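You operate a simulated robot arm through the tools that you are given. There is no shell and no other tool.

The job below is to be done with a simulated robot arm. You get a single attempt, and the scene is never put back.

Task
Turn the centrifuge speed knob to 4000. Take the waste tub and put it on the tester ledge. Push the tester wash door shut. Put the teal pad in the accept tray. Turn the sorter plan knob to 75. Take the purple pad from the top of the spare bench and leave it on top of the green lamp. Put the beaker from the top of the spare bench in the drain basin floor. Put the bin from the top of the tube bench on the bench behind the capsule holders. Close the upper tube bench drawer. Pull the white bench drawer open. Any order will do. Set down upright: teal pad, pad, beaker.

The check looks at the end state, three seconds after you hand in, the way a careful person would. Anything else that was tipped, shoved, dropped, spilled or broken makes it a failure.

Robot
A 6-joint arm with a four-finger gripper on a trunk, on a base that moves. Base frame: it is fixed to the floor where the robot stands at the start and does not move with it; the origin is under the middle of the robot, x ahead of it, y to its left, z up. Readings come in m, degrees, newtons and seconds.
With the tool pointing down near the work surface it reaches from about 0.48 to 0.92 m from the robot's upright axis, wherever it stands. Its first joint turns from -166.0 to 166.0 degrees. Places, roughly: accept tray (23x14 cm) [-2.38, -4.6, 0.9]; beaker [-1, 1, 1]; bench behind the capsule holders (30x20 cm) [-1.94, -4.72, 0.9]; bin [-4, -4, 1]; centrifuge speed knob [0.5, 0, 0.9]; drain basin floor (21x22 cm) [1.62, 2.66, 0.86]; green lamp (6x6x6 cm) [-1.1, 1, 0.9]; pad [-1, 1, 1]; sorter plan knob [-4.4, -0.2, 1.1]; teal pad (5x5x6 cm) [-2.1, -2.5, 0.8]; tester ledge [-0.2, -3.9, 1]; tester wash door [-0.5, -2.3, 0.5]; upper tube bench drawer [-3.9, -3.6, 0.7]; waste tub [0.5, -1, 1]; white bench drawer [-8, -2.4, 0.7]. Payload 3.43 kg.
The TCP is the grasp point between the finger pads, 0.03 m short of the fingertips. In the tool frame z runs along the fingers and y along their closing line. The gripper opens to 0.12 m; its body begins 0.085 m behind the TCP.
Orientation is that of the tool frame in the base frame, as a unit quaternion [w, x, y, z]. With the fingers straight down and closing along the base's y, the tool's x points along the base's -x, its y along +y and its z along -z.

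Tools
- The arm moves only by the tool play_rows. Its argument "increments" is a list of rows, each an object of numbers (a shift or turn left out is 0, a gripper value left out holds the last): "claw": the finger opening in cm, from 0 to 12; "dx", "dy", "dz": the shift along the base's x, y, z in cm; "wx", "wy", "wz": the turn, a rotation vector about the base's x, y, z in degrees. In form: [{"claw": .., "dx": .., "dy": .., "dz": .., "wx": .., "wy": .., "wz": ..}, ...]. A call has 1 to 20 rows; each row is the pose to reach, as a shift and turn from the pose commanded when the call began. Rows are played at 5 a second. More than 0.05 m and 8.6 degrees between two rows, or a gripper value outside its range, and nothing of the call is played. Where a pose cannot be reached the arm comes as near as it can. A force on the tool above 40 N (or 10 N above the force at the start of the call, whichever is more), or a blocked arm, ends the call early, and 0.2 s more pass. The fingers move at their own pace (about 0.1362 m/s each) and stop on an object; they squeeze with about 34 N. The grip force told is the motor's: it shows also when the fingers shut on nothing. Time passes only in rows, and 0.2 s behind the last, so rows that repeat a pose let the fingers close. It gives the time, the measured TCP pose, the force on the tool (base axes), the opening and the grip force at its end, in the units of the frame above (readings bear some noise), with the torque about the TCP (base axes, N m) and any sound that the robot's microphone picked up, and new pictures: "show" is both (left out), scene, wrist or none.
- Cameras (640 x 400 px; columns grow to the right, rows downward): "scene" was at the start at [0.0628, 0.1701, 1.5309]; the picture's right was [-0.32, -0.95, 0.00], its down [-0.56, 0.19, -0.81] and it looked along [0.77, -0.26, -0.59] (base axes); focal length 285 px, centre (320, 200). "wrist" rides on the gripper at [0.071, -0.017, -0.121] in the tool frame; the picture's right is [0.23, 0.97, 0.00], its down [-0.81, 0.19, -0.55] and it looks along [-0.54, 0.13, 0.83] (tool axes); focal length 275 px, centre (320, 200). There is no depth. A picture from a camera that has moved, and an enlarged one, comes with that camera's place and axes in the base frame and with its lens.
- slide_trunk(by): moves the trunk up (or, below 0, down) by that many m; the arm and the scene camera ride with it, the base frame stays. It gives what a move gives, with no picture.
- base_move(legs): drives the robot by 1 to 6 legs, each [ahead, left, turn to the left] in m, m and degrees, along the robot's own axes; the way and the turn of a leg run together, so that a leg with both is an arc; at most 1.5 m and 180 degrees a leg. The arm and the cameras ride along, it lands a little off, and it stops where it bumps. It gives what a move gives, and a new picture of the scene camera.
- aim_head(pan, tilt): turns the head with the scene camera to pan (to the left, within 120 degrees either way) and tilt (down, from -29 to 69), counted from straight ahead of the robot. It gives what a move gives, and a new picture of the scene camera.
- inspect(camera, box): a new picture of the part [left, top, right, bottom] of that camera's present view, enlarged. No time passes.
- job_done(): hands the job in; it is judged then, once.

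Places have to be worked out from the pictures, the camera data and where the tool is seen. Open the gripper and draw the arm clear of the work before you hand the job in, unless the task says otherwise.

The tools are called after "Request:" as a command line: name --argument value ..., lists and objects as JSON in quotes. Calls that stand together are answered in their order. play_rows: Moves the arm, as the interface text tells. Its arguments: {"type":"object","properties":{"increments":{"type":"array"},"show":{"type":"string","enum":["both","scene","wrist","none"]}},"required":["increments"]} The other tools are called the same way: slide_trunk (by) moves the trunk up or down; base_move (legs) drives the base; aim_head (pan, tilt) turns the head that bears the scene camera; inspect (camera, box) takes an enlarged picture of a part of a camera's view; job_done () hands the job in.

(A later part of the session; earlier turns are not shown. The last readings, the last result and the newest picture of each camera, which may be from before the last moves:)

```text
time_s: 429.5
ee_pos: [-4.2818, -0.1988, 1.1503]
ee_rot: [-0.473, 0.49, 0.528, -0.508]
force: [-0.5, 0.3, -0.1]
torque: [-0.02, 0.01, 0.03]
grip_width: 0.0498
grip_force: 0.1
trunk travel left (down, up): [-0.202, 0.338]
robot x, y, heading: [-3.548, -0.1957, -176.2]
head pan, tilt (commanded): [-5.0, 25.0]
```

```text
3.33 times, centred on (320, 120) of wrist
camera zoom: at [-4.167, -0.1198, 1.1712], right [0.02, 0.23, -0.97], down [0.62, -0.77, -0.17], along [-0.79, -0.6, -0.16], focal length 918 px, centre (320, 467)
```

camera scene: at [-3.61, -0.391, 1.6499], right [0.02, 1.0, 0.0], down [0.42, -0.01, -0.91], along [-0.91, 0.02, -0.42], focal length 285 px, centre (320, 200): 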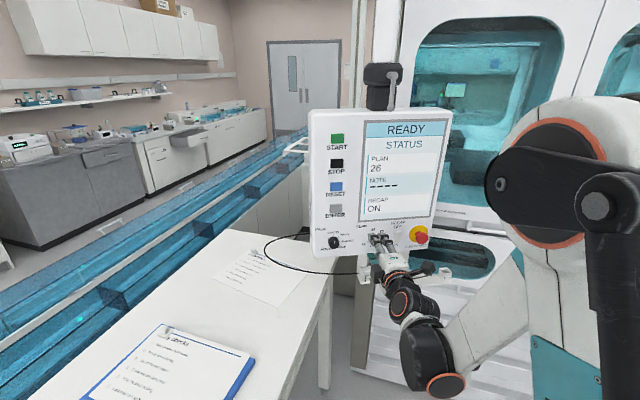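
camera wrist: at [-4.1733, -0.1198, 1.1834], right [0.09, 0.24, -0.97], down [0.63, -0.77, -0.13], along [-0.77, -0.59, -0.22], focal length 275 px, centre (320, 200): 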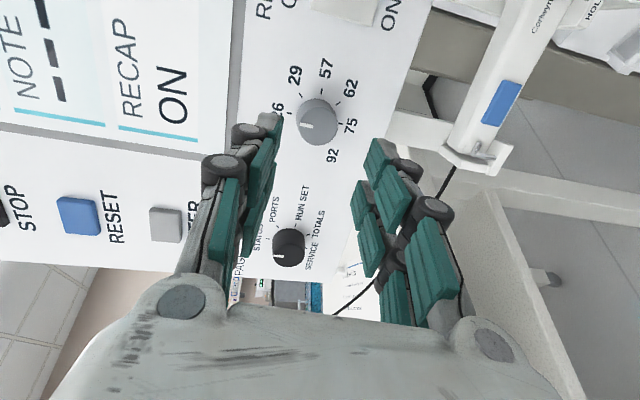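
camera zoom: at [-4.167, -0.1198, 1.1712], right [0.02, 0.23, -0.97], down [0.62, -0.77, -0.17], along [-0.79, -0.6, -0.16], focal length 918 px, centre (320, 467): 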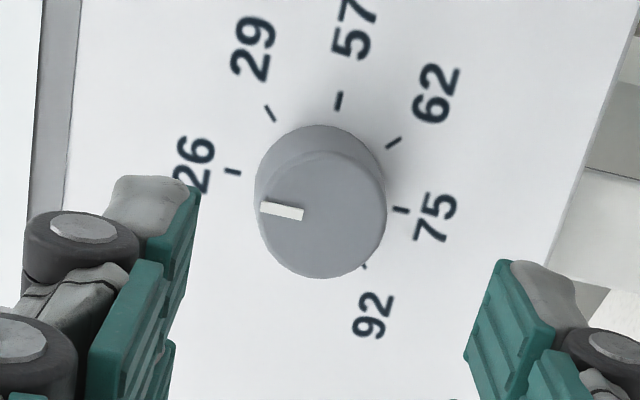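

The knob is now on the tool axis to within a millimetre and is about 1.9 cm tall. I advance 7.8 cm so the fingers surround it.

Request:
play_rows --increments '[{"dx": -2.6, "dy": -0.19, "dz": -0.06, "claw": 5}, {"dx": -5.2, "dy": -0.38, "dz": -0.15, "claw": 5}, {"dx": -7.0, "dy": -0.51, "dz": -0.22, "claw": 5}, {"dx": -7.78, "dy": -0.57, "dz": -0.25, "claw": 5}, {"dx": -7.78, "dy": -0.57, "dz": -0.25, "claw": 5}]' --show "wrist"

Request:
inspect --camera "wrist" --box '[230, 90, 410, 210]'

```text
time_s: 430.7
ee_pos: [-4.359, -0.2058, 1.1497]
ee_rot: [-0.473, 0.49, 0.527, -0.507]
force: [9.9, 1.8, 0.3]
torque: [-0.04, 0.32, 0.2]
grip_width: 0.0516
grip_force: 1.1
trunk travel left (down, up): [-0.202, 0.338]
robot x, y, heading: [-3.5539, -0.1933, -176.4]
head pan, tilt (commanded): [-5.0, 25.0]
camera wrist: at [-4.2433, -0.1256, 1.1695], right [0.02, 0.23, -0.97], down [0.62, -0.77, -0.17], along [-0.79, -0.6, -0.16], focal length 275 px, centre (320, 200)
```

wrist: 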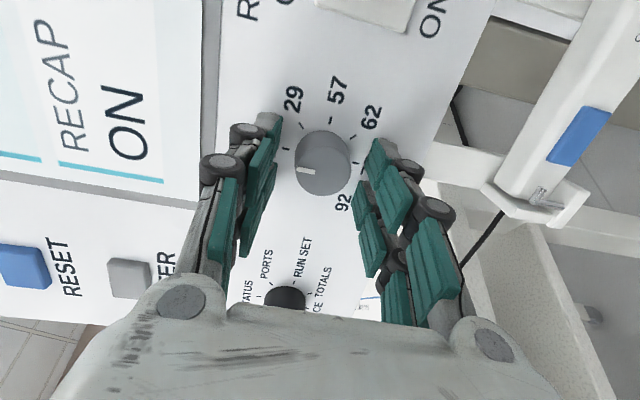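

```text
3.33 times, centred on (320, 150) of wrist
camera zoom: at [-4.2433, -0.1256, 1.1695], right [0.02, 0.23, -0.97], down [0.62, -0.77, -0.17], along [-0.79, -0.6, -0.16], focal length 918 px, centre (320, 367)
```

zoom: 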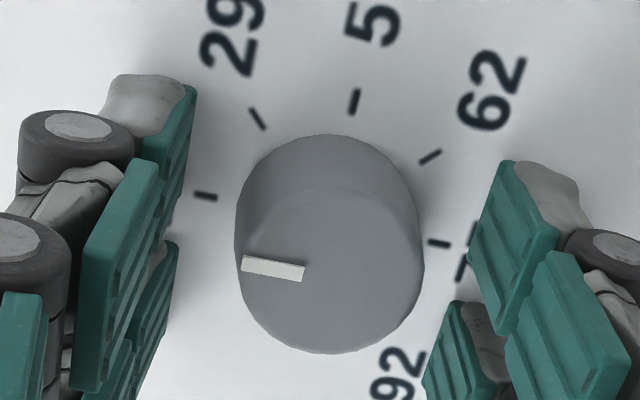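

The fingertips are lightly touching the panel. I back off 4 mm, shift about 4 mm right per the views, and close on the knob.

Request:
play_rows --increments '[{"dx": 0.45, "dy": 0.2, "dz": 0}, {"dx": 0.45, "dy": 0.4, "dz": 0}, {"dx": 0.45, "dy": 0.4, "dz": 0, "claw": 3.5}, {"dx": 0.45, "dy": 0.4, "dz": 0, "claw": 2}, {"dx": 0.45, "dy": 0.4, "dz": 0, "claw": 2}, {"dx": 0.45, "dy": 0.4, "dz": 0, "claw": 2}]' --show "wrist"

```text
time_s: 432.1
ee_pos: [-4.356, -0.2008, 1.1496]
ee_rot: [-0.473, 0.49, 0.528, -0.508]
force: [-14.1, -0.2, 23.6]
torque: [-0.01, 0.62, -0.05]
grip_width: 0.0289
grip_force: 45.2
trunk travel left (down, up): [-0.202, 0.338]
robot x, y, heading: [-3.5514, -0.1922, -176.0]
head pan, tilt (commanded): [-5.0, 25.0]
camera wrist: at [-4.2399, -0.1214, 1.1695], right [0.02, 0.23, -0.97], down [0.62, -0.77, -0.17], along [-0.79, -0.59, -0.16], focal length 275 px, centre (320, 200)
```

wrist: 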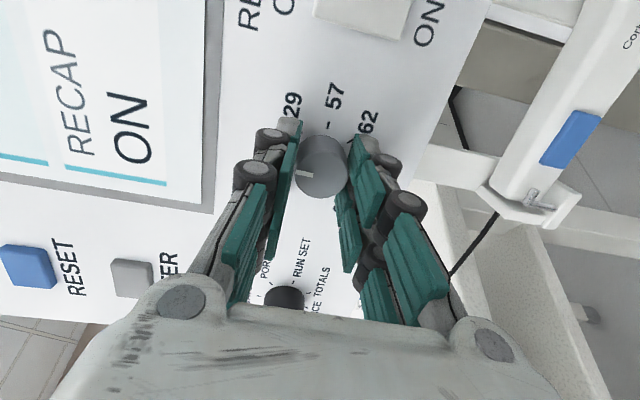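

Gripped at 2.9 cm, with a 24 N upward side force. I shift up 1.5 mm to relieve it.

Request:
play_rows --increments '[{"dx": -0.06, "dz": 0.15}, {"dx": -0.06, "dz": 0.15}]' --show "none"

```text
time_s: 432.7
ee_pos: [-4.3547, -0.2018, 1.148]
ee_rot: [-0.473, 0.49, 0.528, -0.507]
force: [6.7, 3.4, -7.0]
torque: [-0.03, -0.07, -0.41]
grip_width: 0.0292
grip_force: 44.8
trunk travel left (down, up): [-0.202, 0.338]
robot x, y, heading: [-3.5507, -0.1932, -176.2]
head pan, tilt (commanded): [-5.0, 25.0]
```

The forces are small now. I start turning clockwise, 24° first, and watch for sideways force.

Request:
play_rows --increments '[{"dz": -0.03, "wx": -7.98, "wy": -0.58, "wz": -0.3}, {"dz": -0.03, "wx": -15.95, "wy": -1.17, "wz": -0.61}, {"dz": -0.03, "wx": -23.9, "wy": -1.75, "wz": -0.91}]' --show "wrist"

```text
time_s: 433.5
ee_pos: [-4.3553, -0.2015, 1.1492]
ee_rot: [0.358, -0.59, -0.414, 0.594]
force: [9.2, 4.7, -8.2]
torque: [0.02, -0.33, 0.04]
grip_width: 0.0291
grip_force: 45.2
trunk travel left (down, up): [-0.202, 0.338]
robot x, y, heading: [-3.5489, -0.1891, -176.3]
head pan, tilt (commanded): [-5.0, 25.0]
camera wrist: at [-4.239, -0.1205, 1.1394], right [0.05, -0.18, -0.98], down [0.6, -0.78, 0.17], along [-0.8, -0.6, 0.07], focal length 275 px, centre (320, 200)
```

wrist: 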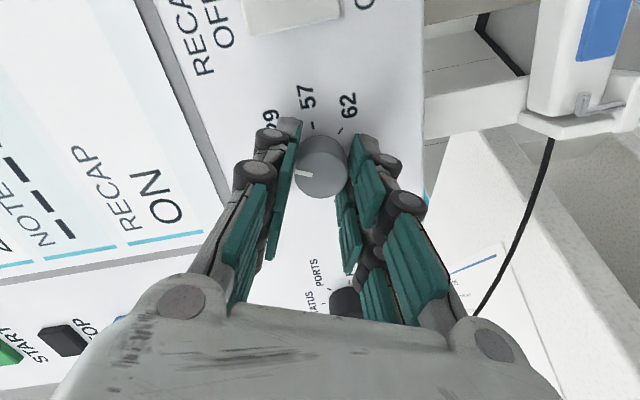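

The knob turns with the hand at low force. I continue another 40°.

Request:
play_rows --increments '[{"dx": 0.04, "dy": 0.03, "dz": -0.05, "wx": -7.98, "wy": -0.58, "wz": -0.3}, {"dx": 0.04, "dy": 0.03, "dz": -0.05, "wx": -15.95, "wy": -1.17, "wz": -0.61}, {"dx": 0.04, "dy": 0.03, "dz": -0.05, "wx": -23.9, "wy": -1.75, "wz": -0.91}, {"dx": 0.04, "dy": 0.03, "dz": -0.05, "wx": -31.9, "wy": -2.33, "wz": -1.2}, {"dx": 0.04, "dy": 0.03, "dz": -0.05, "wx": -39.9, "wy": -2.9, "wz": -1.5}]' --show "wrist"

```text
time_s: 434.7
ee_pos: [-4.3558, -0.1997, 1.15]
ee_rot: [-0.132, 0.696, 0.186, -0.681]
force: [-0.8, 1.2, 8.7]
torque: [0.05, -0.29, -0.08]
grip_width: 0.0294
grip_force: 45.0
trunk travel left (down, up): [-0.202, 0.338]
robot x, y, heading: [-3.5508, -0.1937, -176.2]
head pan, tilt (commanded): [-5.0, 25.0]
camera wrist: at [-4.2353, -0.1457, 1.0963], right [0.08, -0.77, -0.63], down [0.56, -0.49, 0.67], along [-0.82, -0.41, 0.4], focal length 275 px, centre (320, 200)
```

wrist: 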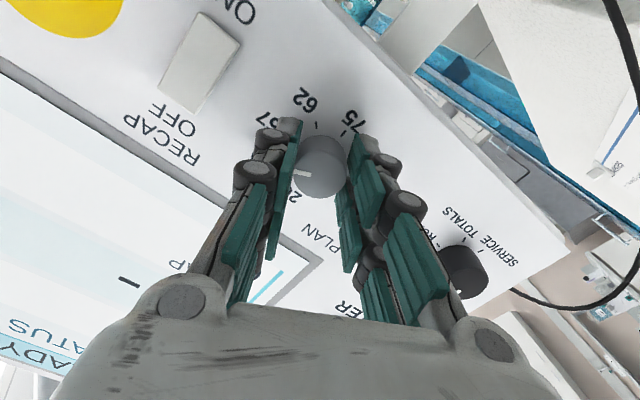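

64° done with low force. I continue another 40°.

Request:
play_rows --increments '[{"dz": 0.03, "wx": -7.98, "wy": -0.58, "wz": -0.3}, {"dz": 0.03, "wx": -15.95, "wy": -1.17, "wz": -0.61}, {"dz": 0.03, "wx": -23.9, "wy": -1.75, "wz": -0.91}, {"dz": 0.03, "wx": -31.9, "wy": -2.33, "wz": -1.2}, {"dz": 0.03, "wx": -39.9, "wy": -2.9, "wz": -1.5}]' --show "wrist"

```text
time_s: 435.9
ee_pos: [-4.3553, -0.2001, 1.1494]
ee_rot: [0.11, 0.718, -0.062, -0.685]
force: [6.8, 2.9, -6.8]
torque: [0.08, -0.94, 0.17]
grip_width: 0.0292
grip_force: 44.6
trunk travel left (down, up): [-0.202, 0.338]
robot x, y, heading: [-3.5503, -0.1955, -176.0]
head pan, tilt (commanded): [-5.0, 25.0]
camera wrist: at [-4.2312, -0.1926, 1.0798], right [0.07, -1.0, 0.01], down [0.52, 0.05, 0.85], along [-0.85, -0.06, 0.52], focal length 275 px, centre (320, 200)
```

wrist: 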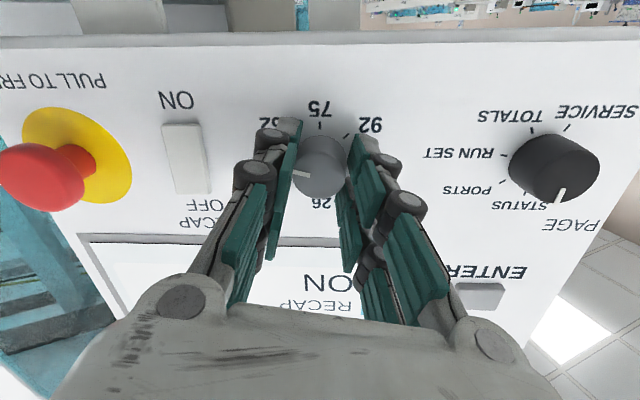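

104° done; the fingers clear the RECAP rocker. I continue another 40°.

Request:
play_rows --increments '[{"dx": 0.03, "dz": -0.04, "wx": -7.98, "wy": -0.58, "wz": -0.3}, {"dx": 0.03, "dz": -0.04, "wx": -15.95, "wy": -1.17, "wz": -0.61}, {"dx": 0.03, "dz": -0.04, "wx": -23.9, "wy": -1.75, "wz": -0.91}, {"dx": 0.03, "dz": -0.04, "wx": -31.9, "wy": -2.33, "wz": -1.2}, {"dx": 0.03, "dz": -0.04, "wx": -39.9, "wy": -2.9, "wz": -1.5}]' --show "wrist"

```text
time_s: 437.1
ee_pos: [-4.3557, -0.2007, 1.1488]
ee_rot: [0.338, 0.653, -0.304, -0.606]
force: [-1.5, 1.6, 7.2]
torque: [0.06, -0.35, 0.57]
grip_width: 0.0291
grip_force: 45.4
trunk travel left (down, up): [-0.202, 0.338]
robot x, y, heading: [-3.5503, -0.1945, -176.1]
head pan, tilt (commanded): [-5.0, 25.0]
camera wrist: at [-4.2284, -0.2396, 1.0973], right [0.03, -0.76, 0.65], down [0.49, 0.58, 0.65], along [-0.87, 0.3, 0.39], focal length 275 px, centre (320, 200)
```

wrist: 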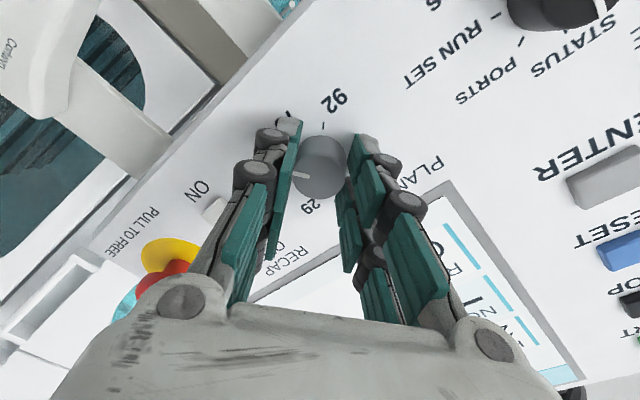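

144° done with little force. The final 36° follows.

Request:
play_rows --increments '[{"dz": 0.02, "wx": -7.98, "wy": -0.58, "wz": -0.3}, {"dz": 0.02, "wx": -15.95, "wy": -1.17, "wz": -0.61}, {"dz": 0.02, "wx": -23.9, "wy": -1.75, "wz": -0.91}, {"dz": 0.02, "wx": -31.9, "wy": -2.33, "wz": -1.2}, {"dz": 0.02, "wx": -36, "wy": -2.63, "wz": -1.37}]' --show "wrist"

Request:
inspect --camera "scene" --box '[300, 100, 460, 270]'

```text
time_s: 438.3
ee_pos: [-4.355, -0.2008, 1.1484]
ee_rot: [0.508, 0.527, -0.491, -0.472]
force: [-3.5, -0.9, 6.5]
torque: [0.04, 0.09, 0.7]
grip_width: 0.0289
grip_force: 44.6
trunk travel left (down, up): [-0.202, 0.338]
robot x, y, heading: [-3.55, -0.1914, -175.9]
head pan, tilt (commanded): [-5.0, 25.0]
camera wrist: at [-4.228, -0.2633, 1.1361], right [-0.02, -0.23, 0.97], down [0.48, 0.85, 0.21], along [-0.87, 0.48, 0.09], focal length 275 px, centre (320, 200)
```

wrist: 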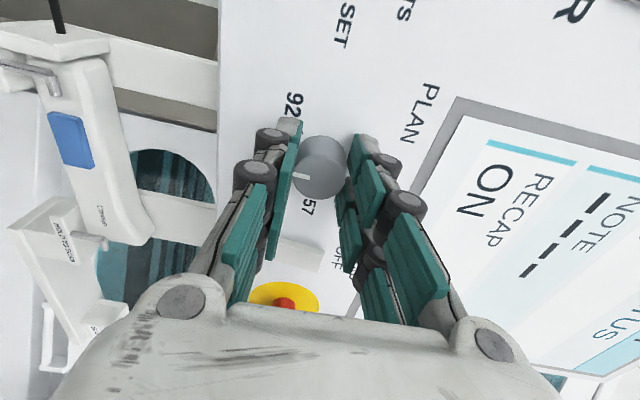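

```text
2.35 times, centred on (380, 185) of scene
camera zoom: at [-3.6087, -0.3911, 1.6501], right [0.02, 1.0, 0.0], down [0.42, -0.01, -0.91], along [-0.91, 0.02, -0.42], focal length 670 px, centre (179, 235)
```

zoom: 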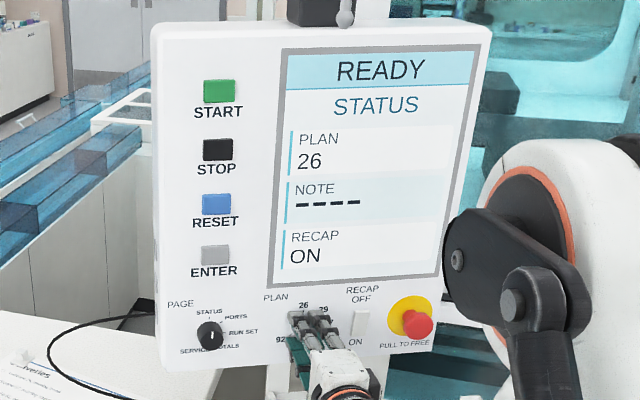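

180° done. I open the fingers and back straight off to read the dial.

Request:
play_rows --increments '[{"claw": 4}, {"claw": 5}, {"claw": 5, "dx": 2.5, "dy": 0.18, "dz": 0.1}, {"claw": 5, "dx": 5, "dy": 0.37, "dz": 0.2}, {"claw": 5, "dx": 8, "dy": 0.58, "dz": 0.3}, {"claw": 5, "dx": 8, "dy": 0.58, "dz": 0.3}]' --show "wrist"

Request:
inspect --camera "wrist" --box '[230, 40, 410, 190]'

Request:
inspect --camera "scene" --box '[300, 100, 460, 270]'

```text
time_s: 439.7
ee_pos: [-4.2749, -0.1944, 1.1517]
ee_rot: [0.508, 0.528, -0.491, -0.471]
force: [0.8, -0.7, 0.4]
torque: [0.0, 0.01, -0.04]
grip_width: 0.05
grip_force: 0.0
trunk travel left (down, up): [-0.202, 0.338]
robot x, y, heading: [-3.5483, -0.1918, -176.3]
head pan, tilt (commanded): [-5.0, 25.0]
camera wrist: at [-4.148, -0.2568, 1.1391], right [-0.02, -0.23, 0.97], down [0.48, 0.85, 0.21], along [-0.88, 0.47, 0.09], focal length 275 px, centre (320, 200)
```

wrist: 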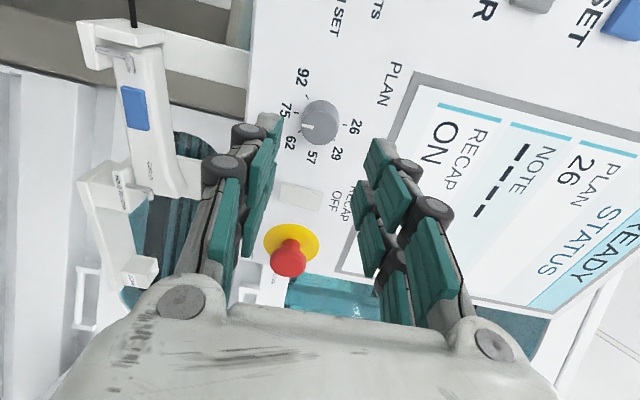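

```text
2.67 times, centred on (320, 115) of wrist
camera zoom: at [-4.148, -0.2568, 1.1391], right [-0.02, -0.23, 0.97], down [0.48, 0.85, 0.21], along [-0.88, 0.47, 0.09], focal length 734 px, centre (320, 427)
```

zoom: 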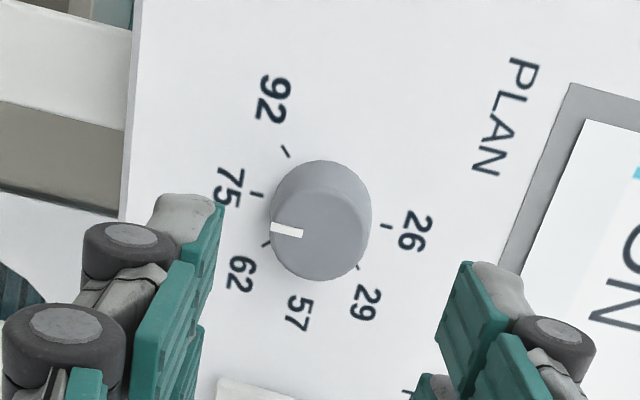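

```text
2.35 times, centred on (380, 185) of scene
camera zoom: at [-3.6087, -0.3909, 1.65], right [0.02, 1.0, 0.0], down [0.42, -0.01, -0.91], along [-0.91, 0.02, -0.42], focal length 670 px, centre (179, 235)
```

zoom: 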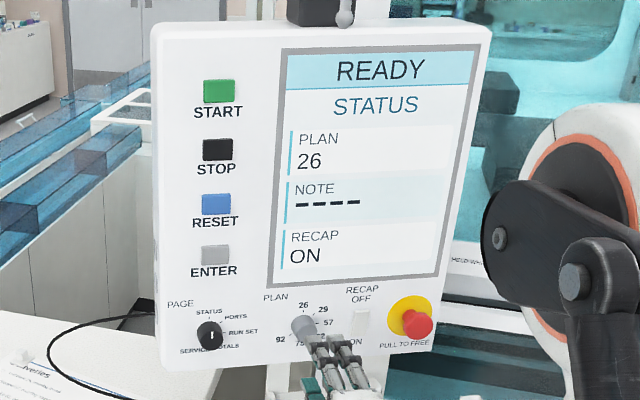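

The pointer now lies along the 75 tick. I pull the hand further back and check from the scene camera with the view unobstructed.

Request:
base_move --legs '[[-0.25, 0, 0]]'

Request:
inspect --camera "scene" --box '[310, 190, 430, 270]'

Request:
inspect --camera "wrist" --box '[220, 0, 420, 140]'

```text
time_s: 441.6
ee_pos: [-4.0274, -0.1782, 1.1525]
ee_rot: [0.508, 0.528, -0.491, -0.471]
force: [1.0, 0.0, -0.4]
torque: [0.01, -0.03, 0.02]
grip_width: 0.0499
grip_force: 0.1
trunk travel left (down, up): [-0.202, 0.338]
robot x, y, heading: [-3.3048, -0.1776, -176.2]
head pan, tilt (commanded): [-5.0, 25.0]
camera scene: at [-3.3599, -0.3741, 1.6501], right [0.02, 1.0, 0.0], down [0.42, -0.01, -0.91], along [-0.91, 0.02, -0.42], focal length 285 px, centre (320, 200)
```

scene: 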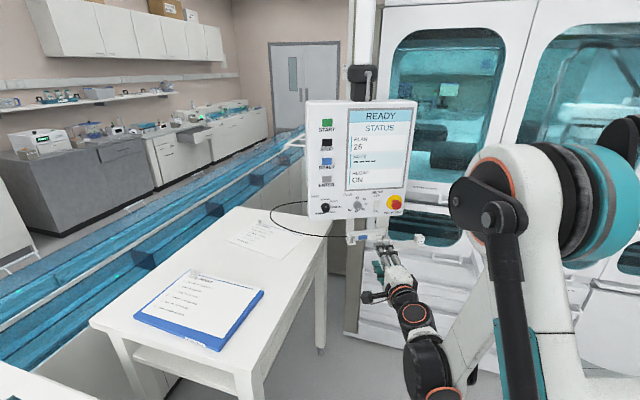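

```text
5.00 times, centred on (370, 230) of scene
camera zoom: at [-3.3599, -0.3741, 1.6501], right [0.02, 1.0, 0.0], down [0.42, -0.01, -0.91], along [-0.91, 0.02, -0.42], focal length 1424 px, centre (70, 50)
```

zoom: 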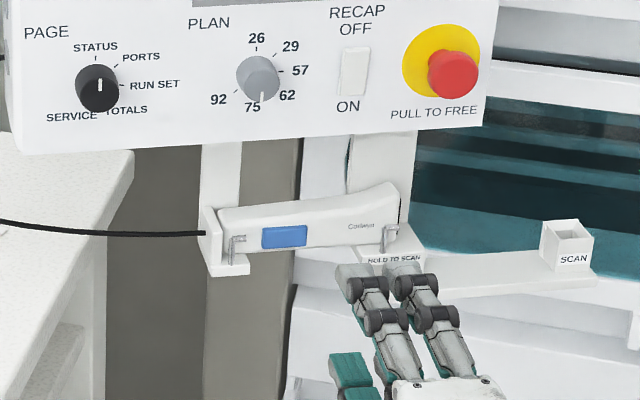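

```text
2.86 times, centred on (320, 70) of wrist
camera zoom: at [-3.8995, -0.2407, 1.1392], right [-0.02, -0.23, 0.97], down [0.48, 0.85, 0.21], along [-0.88, 0.47, 0.09], focal length 786 px, centre (320, 571)
```

zoom: 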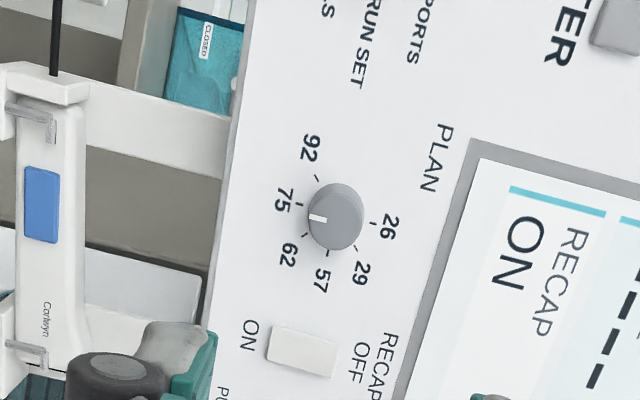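

Both cameras show the pointer on 75. I bring the hand upright again and in close for travel.

Request:
play_rows --increments '[{"dx": 1, "dz": 1, "wx": 0.57, "wy": -8.3}, {"dx": 2, "dz": 2, "wx": 1.13, "wy": -16.6}, {"dx": 3, "dz": 3, "wx": 1.7, "wy": -24.9}, {"dx": 4, "dz": 4, "wx": 2.26, "wy": -33.2}, {"dx": 5, "dz": 5, "wx": 2.83, "wy": -41.5}, {"dx": 6, "dz": 6, "wx": 3.4, "wy": -49.8}, {"dx": 7, "dz": 7, "wx": 3.96, "wy": -58.1}, {"dx": 8, "dz": 8, "wx": 4.53, "wy": -66.5}, {"dx": 9, "dz": 9, "wx": 5.1, "wy": -74.8}, {"dx": 10, "dz": 10, "wx": 5.67, "wy": -83.2}, {"dx": 11, "dz": 10, "wx": 5.95, "wy": -87.3}]' --show "none"

Request:
base_move --legs '[[0, 0, 155]]'

Request:
aim_head --pan 20 --tilt 25

```text
time_s: 443.9
ee_pos: [-3.9165, -0.1779, 1.2524]
ee_rot: [0.003, 0.73, -0.683, 0.002]
force: [0.4, 0.0, -0.4]
torque: [0.01, -0.01, 0.02]
grip_width: 0.0499
grip_force: 0.0
trunk travel left (down, up): [-0.202, 0.338]
robot x, y, heading: [-3.3006, -0.1744, -175.9]
head pan, tilt (commanded): [-5.0, 25.0]
```

```text
time_s: 450.8
ee_pos: [-2.733, -0.4117, 1.2526]
ee_rot: [0.0, 0.813, 0.582, 0.004]
force: [0.1, 0.2, 0.3]
torque: [0.0, 0.03, 0.01]
grip_width: 0.05
grip_force: 0.0
trunk travel left (down, up): [-0.202, 0.338]
robot x, y, heading: [-3.3034, -0.1783, -18.9]
head pan, tilt (commanded): [-5.0, 25.0]
camera scene: at [-3.1716, -0.019, 1.65], right [-0.4, -0.92, 0.0], down [-0.39, 0.17, -0.91], along [0.83, -0.37, -0.42], focal length 285 px, centre (320, 200)
```

scene: 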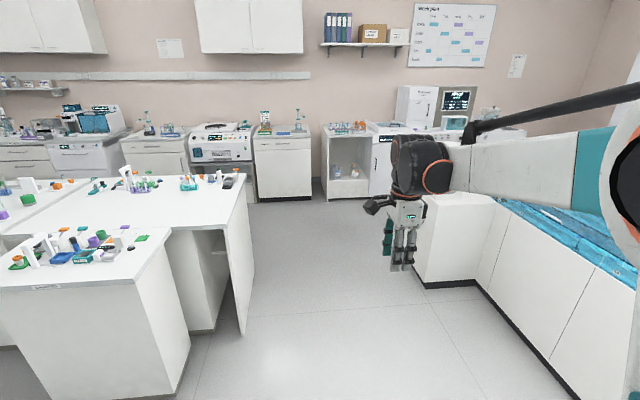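

```text
time_s: 451.7
ee_pos: [-2.7318, -0.4122, 1.2517]
ee_rot: [-0.002, 0.813, 0.582, 0.004]
force: [0.0, 0.5, 0.2]
torque: [0.01, 0.03, -0.01]
grip_width: 0.0497
grip_force: 0.1
trunk travel left (down, up): [-0.202, 0.338]
robot x, y, heading: [-3.3023, -0.1739, -18.7]
head pan, tilt (commanded): [20.0, 25.0]
camera scene: at [-3.1638, 0.02, 1.65], right [0.02, -1.0, 0.0], down [-0.42, -0.01, -0.91], along [0.91, 0.02, -0.42], focal length 285 px, centre (320, 200)
```

scene: 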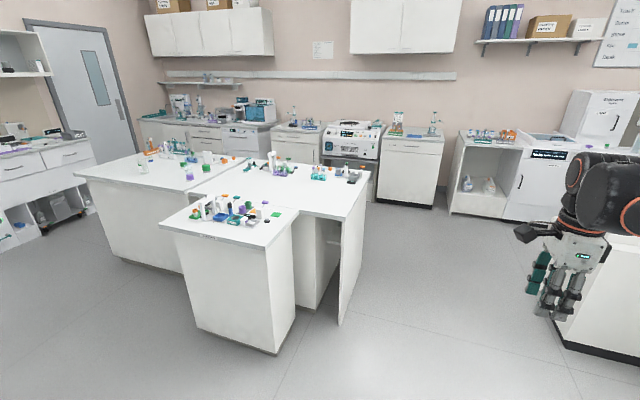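

From here I see the island benches; the spare bench is the one at the back left, and its west side is open floor. I strafe left and approach the spare bench from the west.

Request:
base_move --legs '[[0, 1.0, 0], [0, 0.87, 0], [0.75, 0, 0]]'

Request:
aim_head --pan 0 --tilt 38

```text
time_s: 464.8
ee_pos: [-1.4142, 1.1121, 1.2512]
ee_rot: [-0.001, 0.813, 0.582, 0.003]
force: [0.6, -0.6, -0.3]
torque: [0.0, 0.0, 0.03]
grip_width: 0.05
grip_force: 0.0
trunk travel left (down, up): [-0.202, 0.338]
robot x, y, heading: [-1.9832, 1.3486, -18.8]
head pan, tilt (commanded): [20.0, 25.0]
camera scene: at [-1.8459, 1.5429, 1.65], right [0.02, -1.0, 0.0], down [-0.42, -0.01, -0.91], along [0.91, 0.02, -0.42], focal length 285 px, centre (320, 200)
```

scene: 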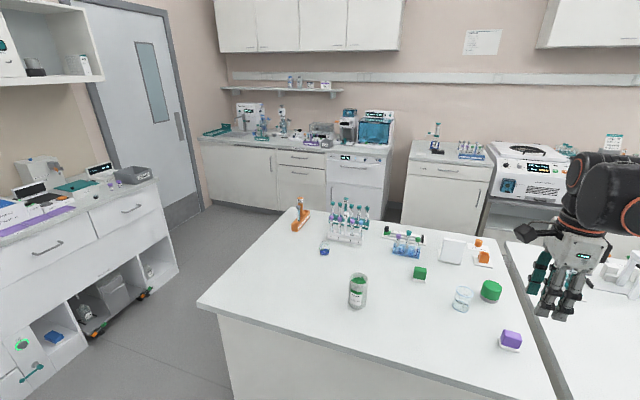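

```text
time_s: 465.6
ee_pos: [-1.4149, 1.1119, 1.2527]
ee_rot: [-0.001, 0.813, 0.582, 0.004]
force: [0.0, -0.7, -0.3]
torque: [0.02, 0.02, 0.03]
grip_width: 0.0501
grip_force: 0.1
trunk travel left (down, up): [-0.202, 0.338]
robot x, y, heading: [-1.9879, 1.346, -19.1]
head pan, tilt (commanded): [0.0, 38.0]
camera scene: at [-1.8566, 1.5134, 1.6298], right [-0.32, -0.95, 0.0], down [-0.58, 0.2, -0.79], along [0.75, -0.25, -0.62], focal length 285 px, centre (320, 200)
```

scene: 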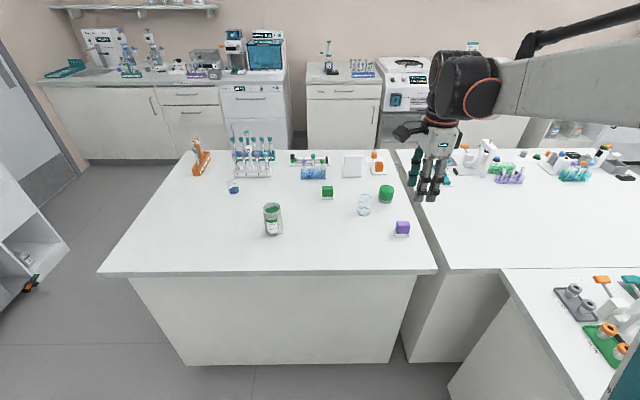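

The purple pad, the beaker and the green objects are all in view. I zoom in to tell the lamp from the other green block.

Request:
inspect --camera "scene" --box '[300, 140, 440, 250]'

Request:
inspect --camera "scene" --box '[345, 170, 425, 245]'

```text
3.64 times, centred on (370, 195) of scene
camera zoom: at [-1.8566, 1.5134, 1.6298], right [-0.32, -0.95, 0.0], down [-0.58, 0.2, -0.79], along [0.75, -0.25, -0.62], focal length 1036 px, centre (138, 218)
```

zoom: 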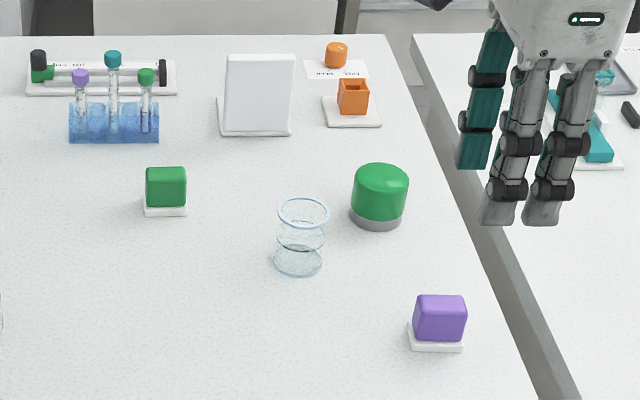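

```text
5.33 times, centred on (385, 208) of scene
camera zoom: at [-1.8566, 1.5134, 1.6298], right [-0.32, -0.95, 0.0], down [-0.58, 0.2, -0.79], along [0.75, -0.25, -0.62], focal length 1519 px, centre (-27, 160)
```

zoom: 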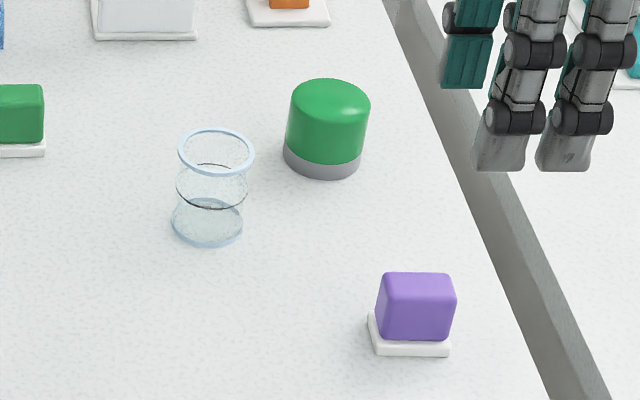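

The green lamp is the domed cylinder with a grey base at about [-1.062, 0.954]; the purple pad is at [-1.26, 0.998] and the beaker at [-1.10, 1.07]. I move up to the bench edge.

Request:
base_move --legs '[[0.29, 0, 0.4]]'

Request:
inspect --camera "scene" --box '[340, 190, 500, 310]'

Request:
inspect --camera "wrist" --box '[0, 0, 640, 400]'

```text
time_s: 467.6
ee_pos: [-1.1362, 1.0244, 1.251]
ee_rot: [0.0, 0.811, 0.585, 0.004]
force: [0.5, 0.3, -0.6]
torque: [0.0, 0.03, 0.01]
grip_width: 0.0499
grip_force: 0.1
trunk travel left (down, up): [-0.202, 0.338]
robot x, y, heading: [-1.7089, 1.2553, -18.4]
head pan, tilt (commanded): [0.0, 38.0]
camera scene: at [-1.5815, 1.4214, 1.6296], right [-0.31, -0.95, 0.0], down [-0.59, 0.19, -0.79], along [0.75, -0.25, -0.62], focal length 285 px, centre (320, 200)
```

scene: 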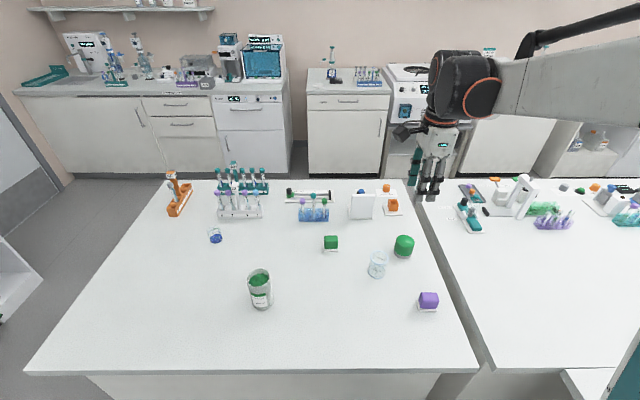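

```text
3.33 times, centred on (420, 250) of scene
camera zoom: at [-1.5815, 1.4214, 1.6296], right [-0.31, -0.95, 0.0], down [-0.59, 0.19, -0.79], along [0.75, -0.25, -0.62], focal length 950 px, centre (-13, 33)
```

zoom: 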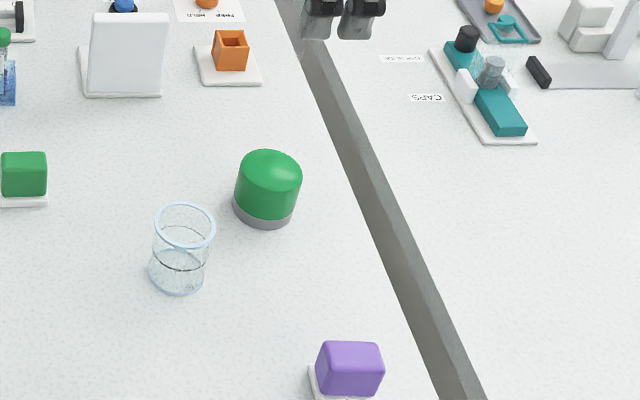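

```text
1.00 times, centred on (320, 200) of wrist (not enlarged: the box is as wide or as high as the picture)
camera zoom: at [-1.1302, 1.0962, 1.3714], right [1.0, -0.09, 0.01], down [-0.08, -0.83, 0.55], along [-0.04, -0.55, -0.84], focal length 275 px, centre (320, 200)
```

zoom: 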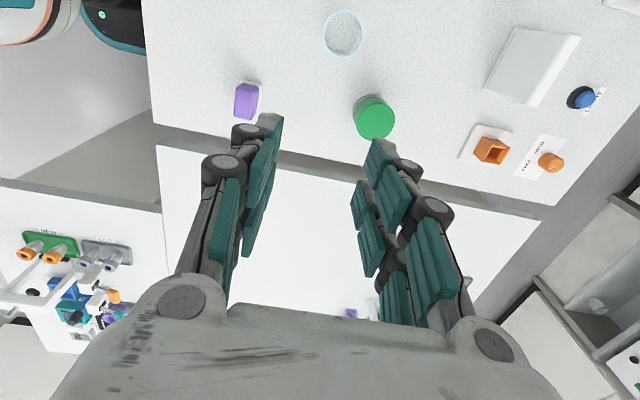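

The triangulated positions are: lamp [-1.057, 0.960], purple pad [-1.250, 1.000], beaker [-1.100, 1.0745]. I move the hand over the purple pad.

Request:
play_rows --increments '[{"claw": 6.5, "dx": -2.5, "dy": -0.5, "dz": -3}, {"dx": -5, "dy": -1, "dz": -6}, {"dx": -7.5, "dy": -1.5, "dz": -9}, {"dx": -10, "dy": -2, "dz": -12}, {"dx": -11.4, "dy": -2.4, "dz": -16}, {"dx": -11.4, "dy": -2.4, "dz": -20}, {"dx": -11.4, "dy": -2.4, "dz": -20}]'

Request:
inspect --camera "wrist" --box '[220, 60, 420, 200]'

Request:
inspect --camera "scene" --box '[350, 220, 490, 330]'

```text
time_s: 469.2
ee_pos: [-1.2523, 0.9997, 1.0533]
ee_rot: [-0.001, 0.811, 0.585, 0.003]
force: [0.1, 0.0, -0.4]
torque: [-0.01, 0.02, 0.0]
grip_width: 0.0652
grip_force: 0.1
trunk travel left (down, up): [-0.202, 0.338]
robot x, y, heading: [-1.7071, 1.2567, -18.4]
head pan, tilt (commanded): [0.0, 38.0]
camera scene: at [-1.5822, 1.4217, 1.6298], right [-0.31, -0.95, 0.0], down [-0.58, 0.19, -0.79], along [0.75, -0.25, -0.62], focal length 285 px, centre (320, 200)
camera wrist: at [-1.2454, 1.0721, 1.1721], right [1.0, -0.09, 0.01], down [-0.08, -0.83, 0.55], along [-0.04, -0.55, -0.84], focal length 275 px, centre (320, 200)
```

scene: 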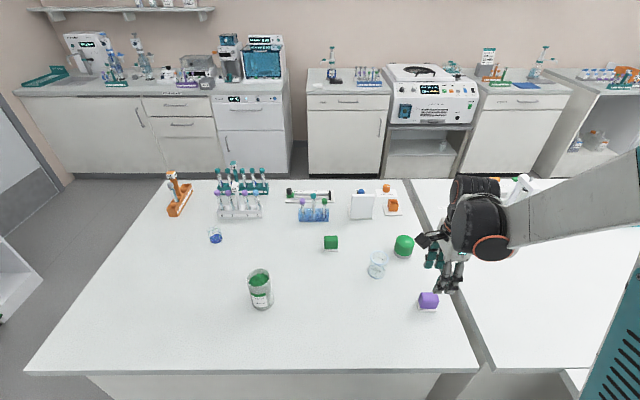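
wrist: 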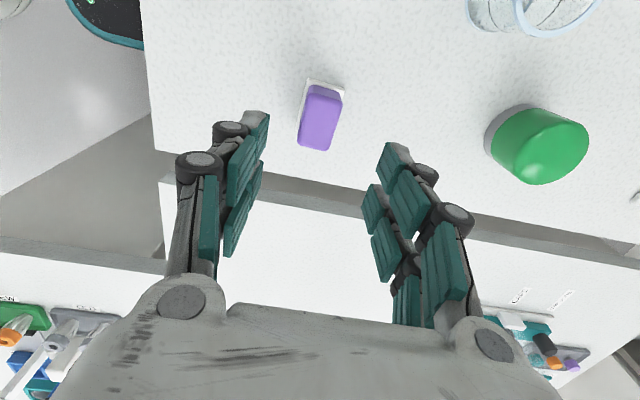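

```text
2.86 times, centred on (320, 130) of wrist
camera zoom: at [-1.2454, 1.0721, 1.1721], right [1.0, -0.09, 0.01], down [-0.08, -0.83, 0.55], along [-0.04, -0.55, -0.84], focal length 786 px, centre (320, 400)
```

zoom: 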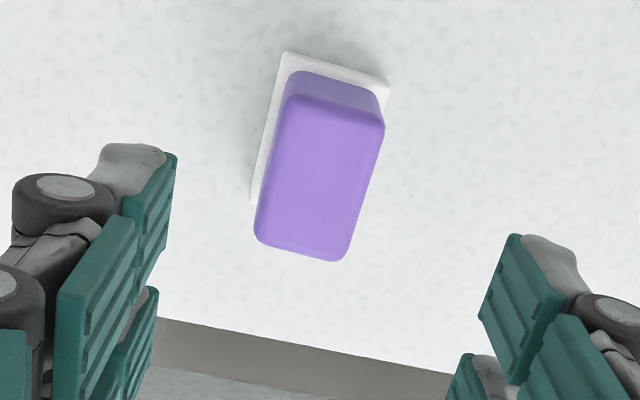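

```text
3.64 times, centred on (420, 275) of scene
camera zoom: at [-1.5822, 1.4217, 1.6298], right [-0.31, -0.95, 0.0], down [-0.58, 0.19, -0.79], along [0.75, -0.25, -0.62], focal length 1036 px, centre (-44, -73)
```

zoom: 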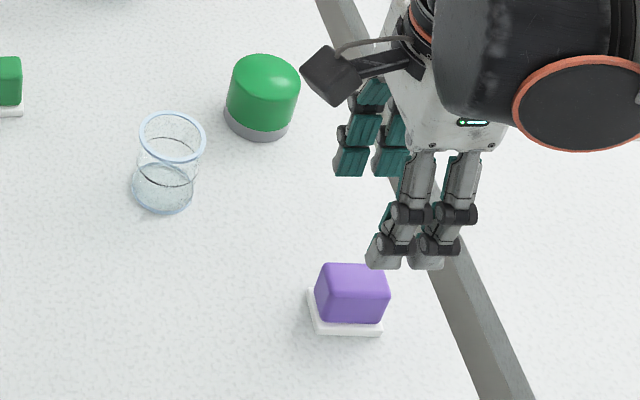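

The block's top is at z = 0.942, about 2.9 cm thick in the closing direction. I lower so the fingertips are just above its white base and close.

Request:
play_rows --increments '[{"dy": -0.2, "dz": -3.5}, {"dy": -0.2, "dz": -7}, {"dy": -0.2, "dz": -10.4}, {"dy": -0.2, "dz": -10.4, "claw": 4.5}, {"dy": -0.2, "dz": -10.4, "claw": 3}, {"dy": -0.2, "dz": -10.4, "claw": 1.5}, {"dy": -0.2, "dz": -10.4, "claw": 1.5}, {"dy": -0.2, "dz": -10.4, "claw": 1.5}]'

Request:
inspect --camera "scene" --box '[350, 220, 490, 330]'

```text
time_s: 471.0
ee_pos: [-1.2521, 0.9986, 0.9484]
ee_rot: [-0.001, 0.811, 0.585, 0.004]
force: [0.4, -0.2, 0.7]
torque: [0.0, -0.02, -0.01]
grip_width: 0.029
grip_force: 34.1
trunk travel left (down, up): [-0.202, 0.338]
robot x, y, heading: [-1.7086, 1.2535, -18.4]
head pan, tilt (commanded): [0.0, 38.0]
camera scene: at [-1.5823, 1.4217, 1.6297], right [-0.31, -0.95, 0.0], down [-0.58, 0.19, -0.79], along [0.75, -0.25, -0.62], focal length 285 px, centre (320, 200)
camera wrist: at [-1.2453, 1.0705, 1.0681], right [1.0, -0.09, 0.01], down [-0.08, -0.83, 0.55], along [-0.04, -0.55, -0.84], focal length 275 px, centre (320, 200)
```

scene: 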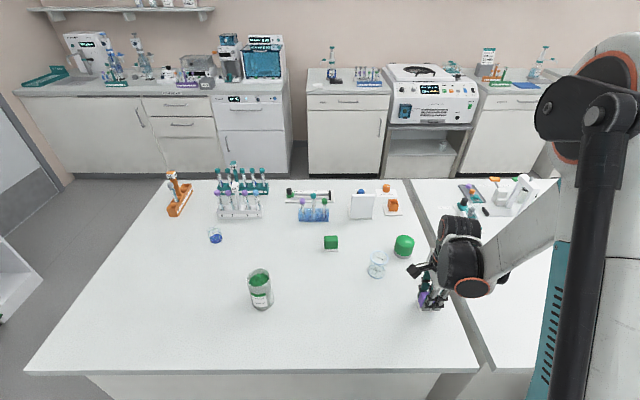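
wrist: 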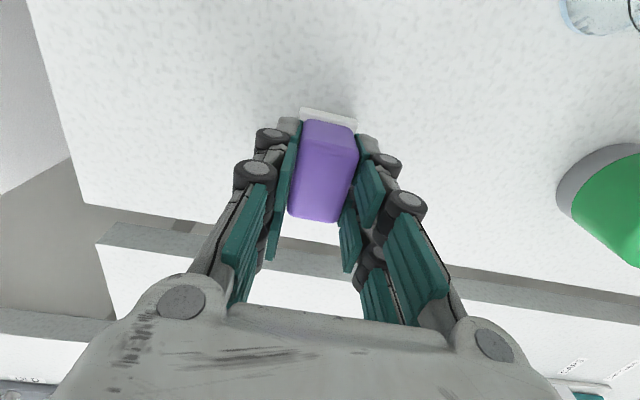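

```text
3.64 times, centred on (420, 275) of scene
camera zoom: at [-1.5823, 1.4217, 1.6297], right [-0.31, -0.95, 0.0], down [-0.58, 0.19, -0.79], along [0.75, -0.25, -0.62], focal length 1036 px, centre (-44, -73)
```

zoom: 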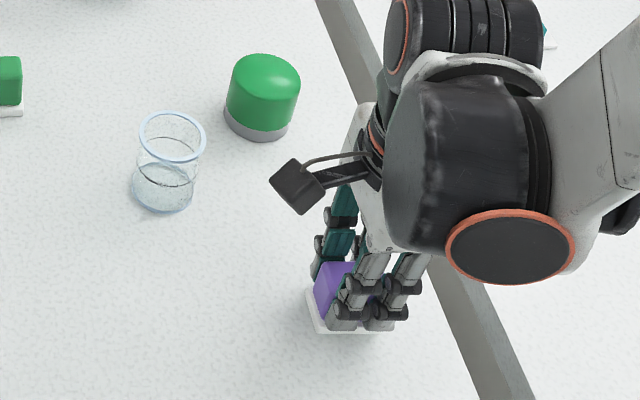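

The pad is gripped. I lift it and carry it toward the lamp at safe height.

Request:
play_rows --increments '[{"dz": 1}, {"dz": 4}, {"dz": 8}, {"dz": 12}, {"dz": 15.5}, {"dx": 4, "dy": -0.8, "dz": 16}, {"dx": 8, "dy": -1.6, "dz": 16}, {"dx": 12, "dy": -2.4, "dz": 16}, {"dx": 16, "dy": -3.2, "dz": 16}, {"dx": 19.4, "dy": -3.8, "dz": 16}, {"dx": 19.4, "dy": -3.8, "dz": 16}]'

Request:
inspect --camera "scene" --box '[350, 170, 490, 280]'

```text
time_s: 473.4
ee_pos: [-1.0563, 0.9609, 1.1065]
ee_rot: [0.0, 0.811, 0.586, 0.004]
force: [-0.3, 0.9, -0.2]
torque: [0.01, -0.03, 0.01]
grip_width: 0.0291
grip_force: 33.8
trunk travel left (down, up): [-0.202, 0.338]
robot x, y, heading: [-1.7088, 1.2528, -18.4]
head pan, tilt (commanded): [0.0, 38.0]
camera scene: at [-1.5821, 1.4217, 1.6297], right [-0.31, -0.95, 0.0], down [-0.58, 0.19, -0.79], along [0.75, -0.25, -0.62], focal length 285 px, centre (320, 200)
camera wrist: at [-1.0497, 1.0327, 1.2273], right [1.0, -0.09, 0.01], down [-0.08, -0.83, 0.55], along [-0.04, -0.55, -0.84], focal length 275 px, centre (320, 200)
```

scene: 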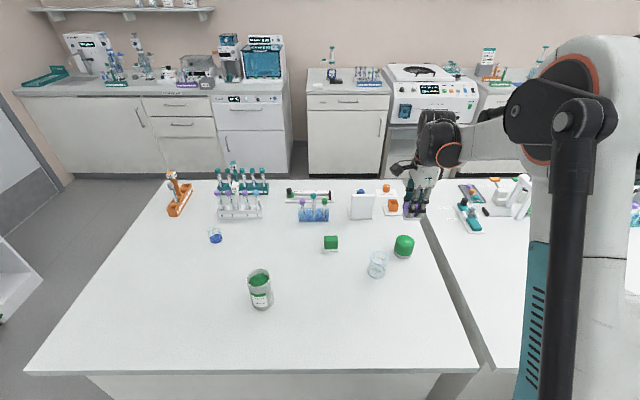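
wrist: 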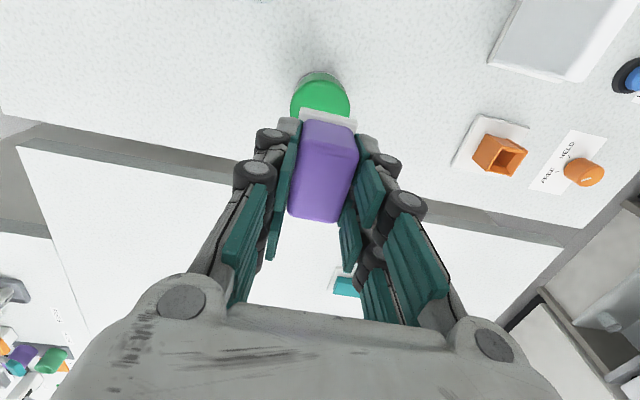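

```text
3.64 times, centred on (420, 225) of scene
camera zoom: at [-1.5821, 1.4217, 1.6297], right [-0.31, -0.95, 0.0], down [-0.58, 0.19, -0.79], along [0.75, -0.25, -0.62], focal length 1036 px, centre (-44, 109)
```

zoom: 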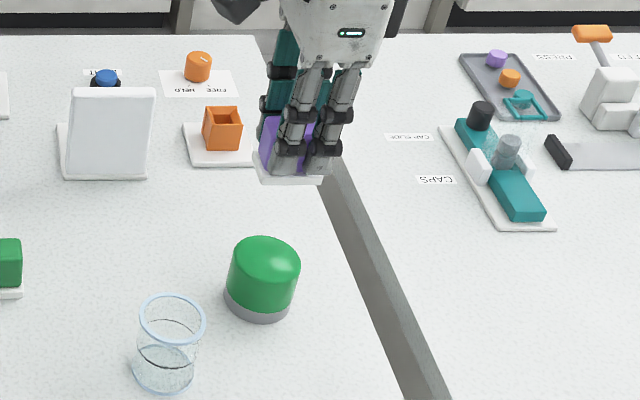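

Both cameras agree that the pad is centred over the lamp. I lower it to about 1.5 cm above the lamp's top, then continue in small steps.

Request:
play_rows --increments '[{"dz": -3}, {"dz": -6}, {"dz": -8}, {"dz": -8}]' --show "wrist"

Request:
inspect --camera "scene" --box '[350, 170, 490, 280]'

```text
time_s: 474.4
ee_pos: [-1.0569, 0.9603, 1.0282]
ee_rot: [-0.001, 0.811, 0.586, 0.004]
force: [0.4, 0.1, -0.9]
torque: [0.03, 0.01, -0.01]
grip_width: 0.0291
grip_force: 33.9
trunk travel left (down, up): [-0.202, 0.338]
robot x, y, heading: [-1.708, 1.2547, -18.5]
head pan, tilt (commanded): [0.0, 38.0]
camera wrist: at [-1.0505, 1.0328, 1.1471], right [1.0, -0.09, 0.01], down [-0.08, -0.83, 0.55], along [-0.04, -0.55, -0.84], focal length 275 px, centre (320, 200)
```

wrist: 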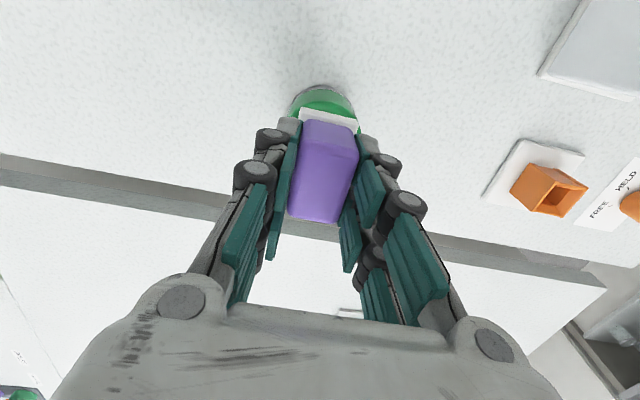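

```text
3.64 times, centred on (420, 225) of scene
camera zoom: at [-1.582, 1.4216, 1.6297], right [-0.31, -0.95, 0.0], down [-0.58, 0.19, -0.79], along [0.75, -0.25, -0.62], focal length 1036 px, centre (-44, 109)
```

zoom: 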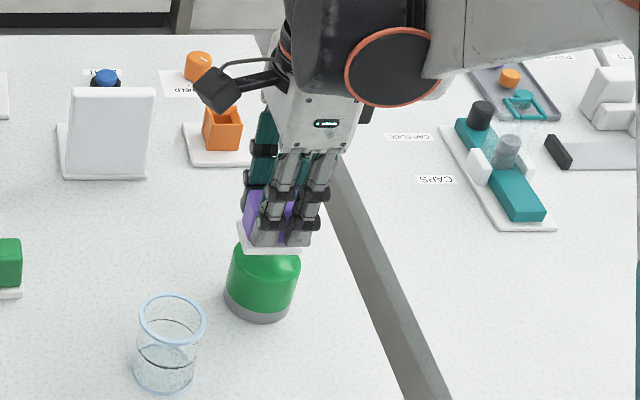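

The pad is just above the lamp and centred. I lower in small steps to contact.

Request:
play_rows --increments '[{"dz": -0.5}, {"dz": -1.0}]' --show "none"

Request:
play_rows --increments '[{"dz": -0.2}, {"dz": -0.4}]' --show "none"

Request:
play_rows --increments '[{"dz": -0.2}, {"dz": -0.35}]' --show "none"

```text
time_s: 475.0
ee_pos: [-1.0577, 0.9593, 1.0167]
ee_rot: [0.0, 0.811, 0.584, 0.004]
force: [0.4, -0.3, -0.3]
torque: [0.03, 0.01, -0.03]
grip_width: 0.029
grip_force: 34.4
trunk travel left (down, up): [-0.202, 0.338]
robot x, y, heading: [-1.7077, 1.2598, -18.3]
head pan, tilt (commanded): [0.0, 38.0]
```

```text
time_s: 475.6
ee_pos: [-1.0567, 0.961, 1.0127]
ee_rot: [-0.001, 0.811, 0.585, 0.003]
force: [0.3, -0.2, 0.0]
torque: [0.0, 0.01, -0.02]
grip_width: 0.0292
grip_force: 34.0
trunk travel left (down, up): [-0.202, 0.338]
robot x, y, heading: [-1.708, 1.2525, -17.9]
head pan, tilt (commanded): [0.0, 38.0]
```

```text
time_s: 476.2
ee_pos: [-1.0581, 0.9591, 1.0101]
ee_rot: [0.0, 0.811, 0.585, 0.004]
force: [0.1, -0.2, -0.2]
torque: [0.0, 0.03, 0.01]
grip_width: 0.029
grip_force: 33.8
trunk travel left (down, up): [-0.202, 0.338]
robot x, y, heading: [-1.7078, 1.2567, -18.3]
head pan, tilt (commanded): [0.0, 38.0]
```

Request:
play_rows --increments '[{"dz": -0.15}, {"dz": -0.3}]' --show "none"

Request:
play_rows --increments '[{"dz": -0.15}, {"dz": -0.25}]' --show "none"

```text
time_s: 476.8
ee_pos: [-1.057, 0.9586, 1.0073]
ee_rot: [-0.001, 0.811, 0.585, 0.004]
force: [-0.5, 1.1, -1.4]
torque: [0.05, -0.01, -0.02]
grip_width: 0.0291
grip_force: 34.0
trunk travel left (down, up): [-0.202, 0.338]
robot x, y, heading: [-1.7078, 1.2544, -18.2]
head pan, tilt (commanded): [0.0, 38.0]
```

```text
time_s: 477.4
ee_pos: [-1.0584, 0.9592, 1.0058]
ee_rot: [0.0, 0.811, 0.584, 0.004]
force: [2.1, 0.2, 7.8]
torque: [-0.02, -0.14, 0.01]
grip_width: 0.0293
grip_force: 34.0
trunk travel left (down, up): [-0.202, 0.338]
robot x, y, heading: [-1.7062, 1.2524, -18.1]
head pan, tilt (commanded): [0.0, 38.0]
```

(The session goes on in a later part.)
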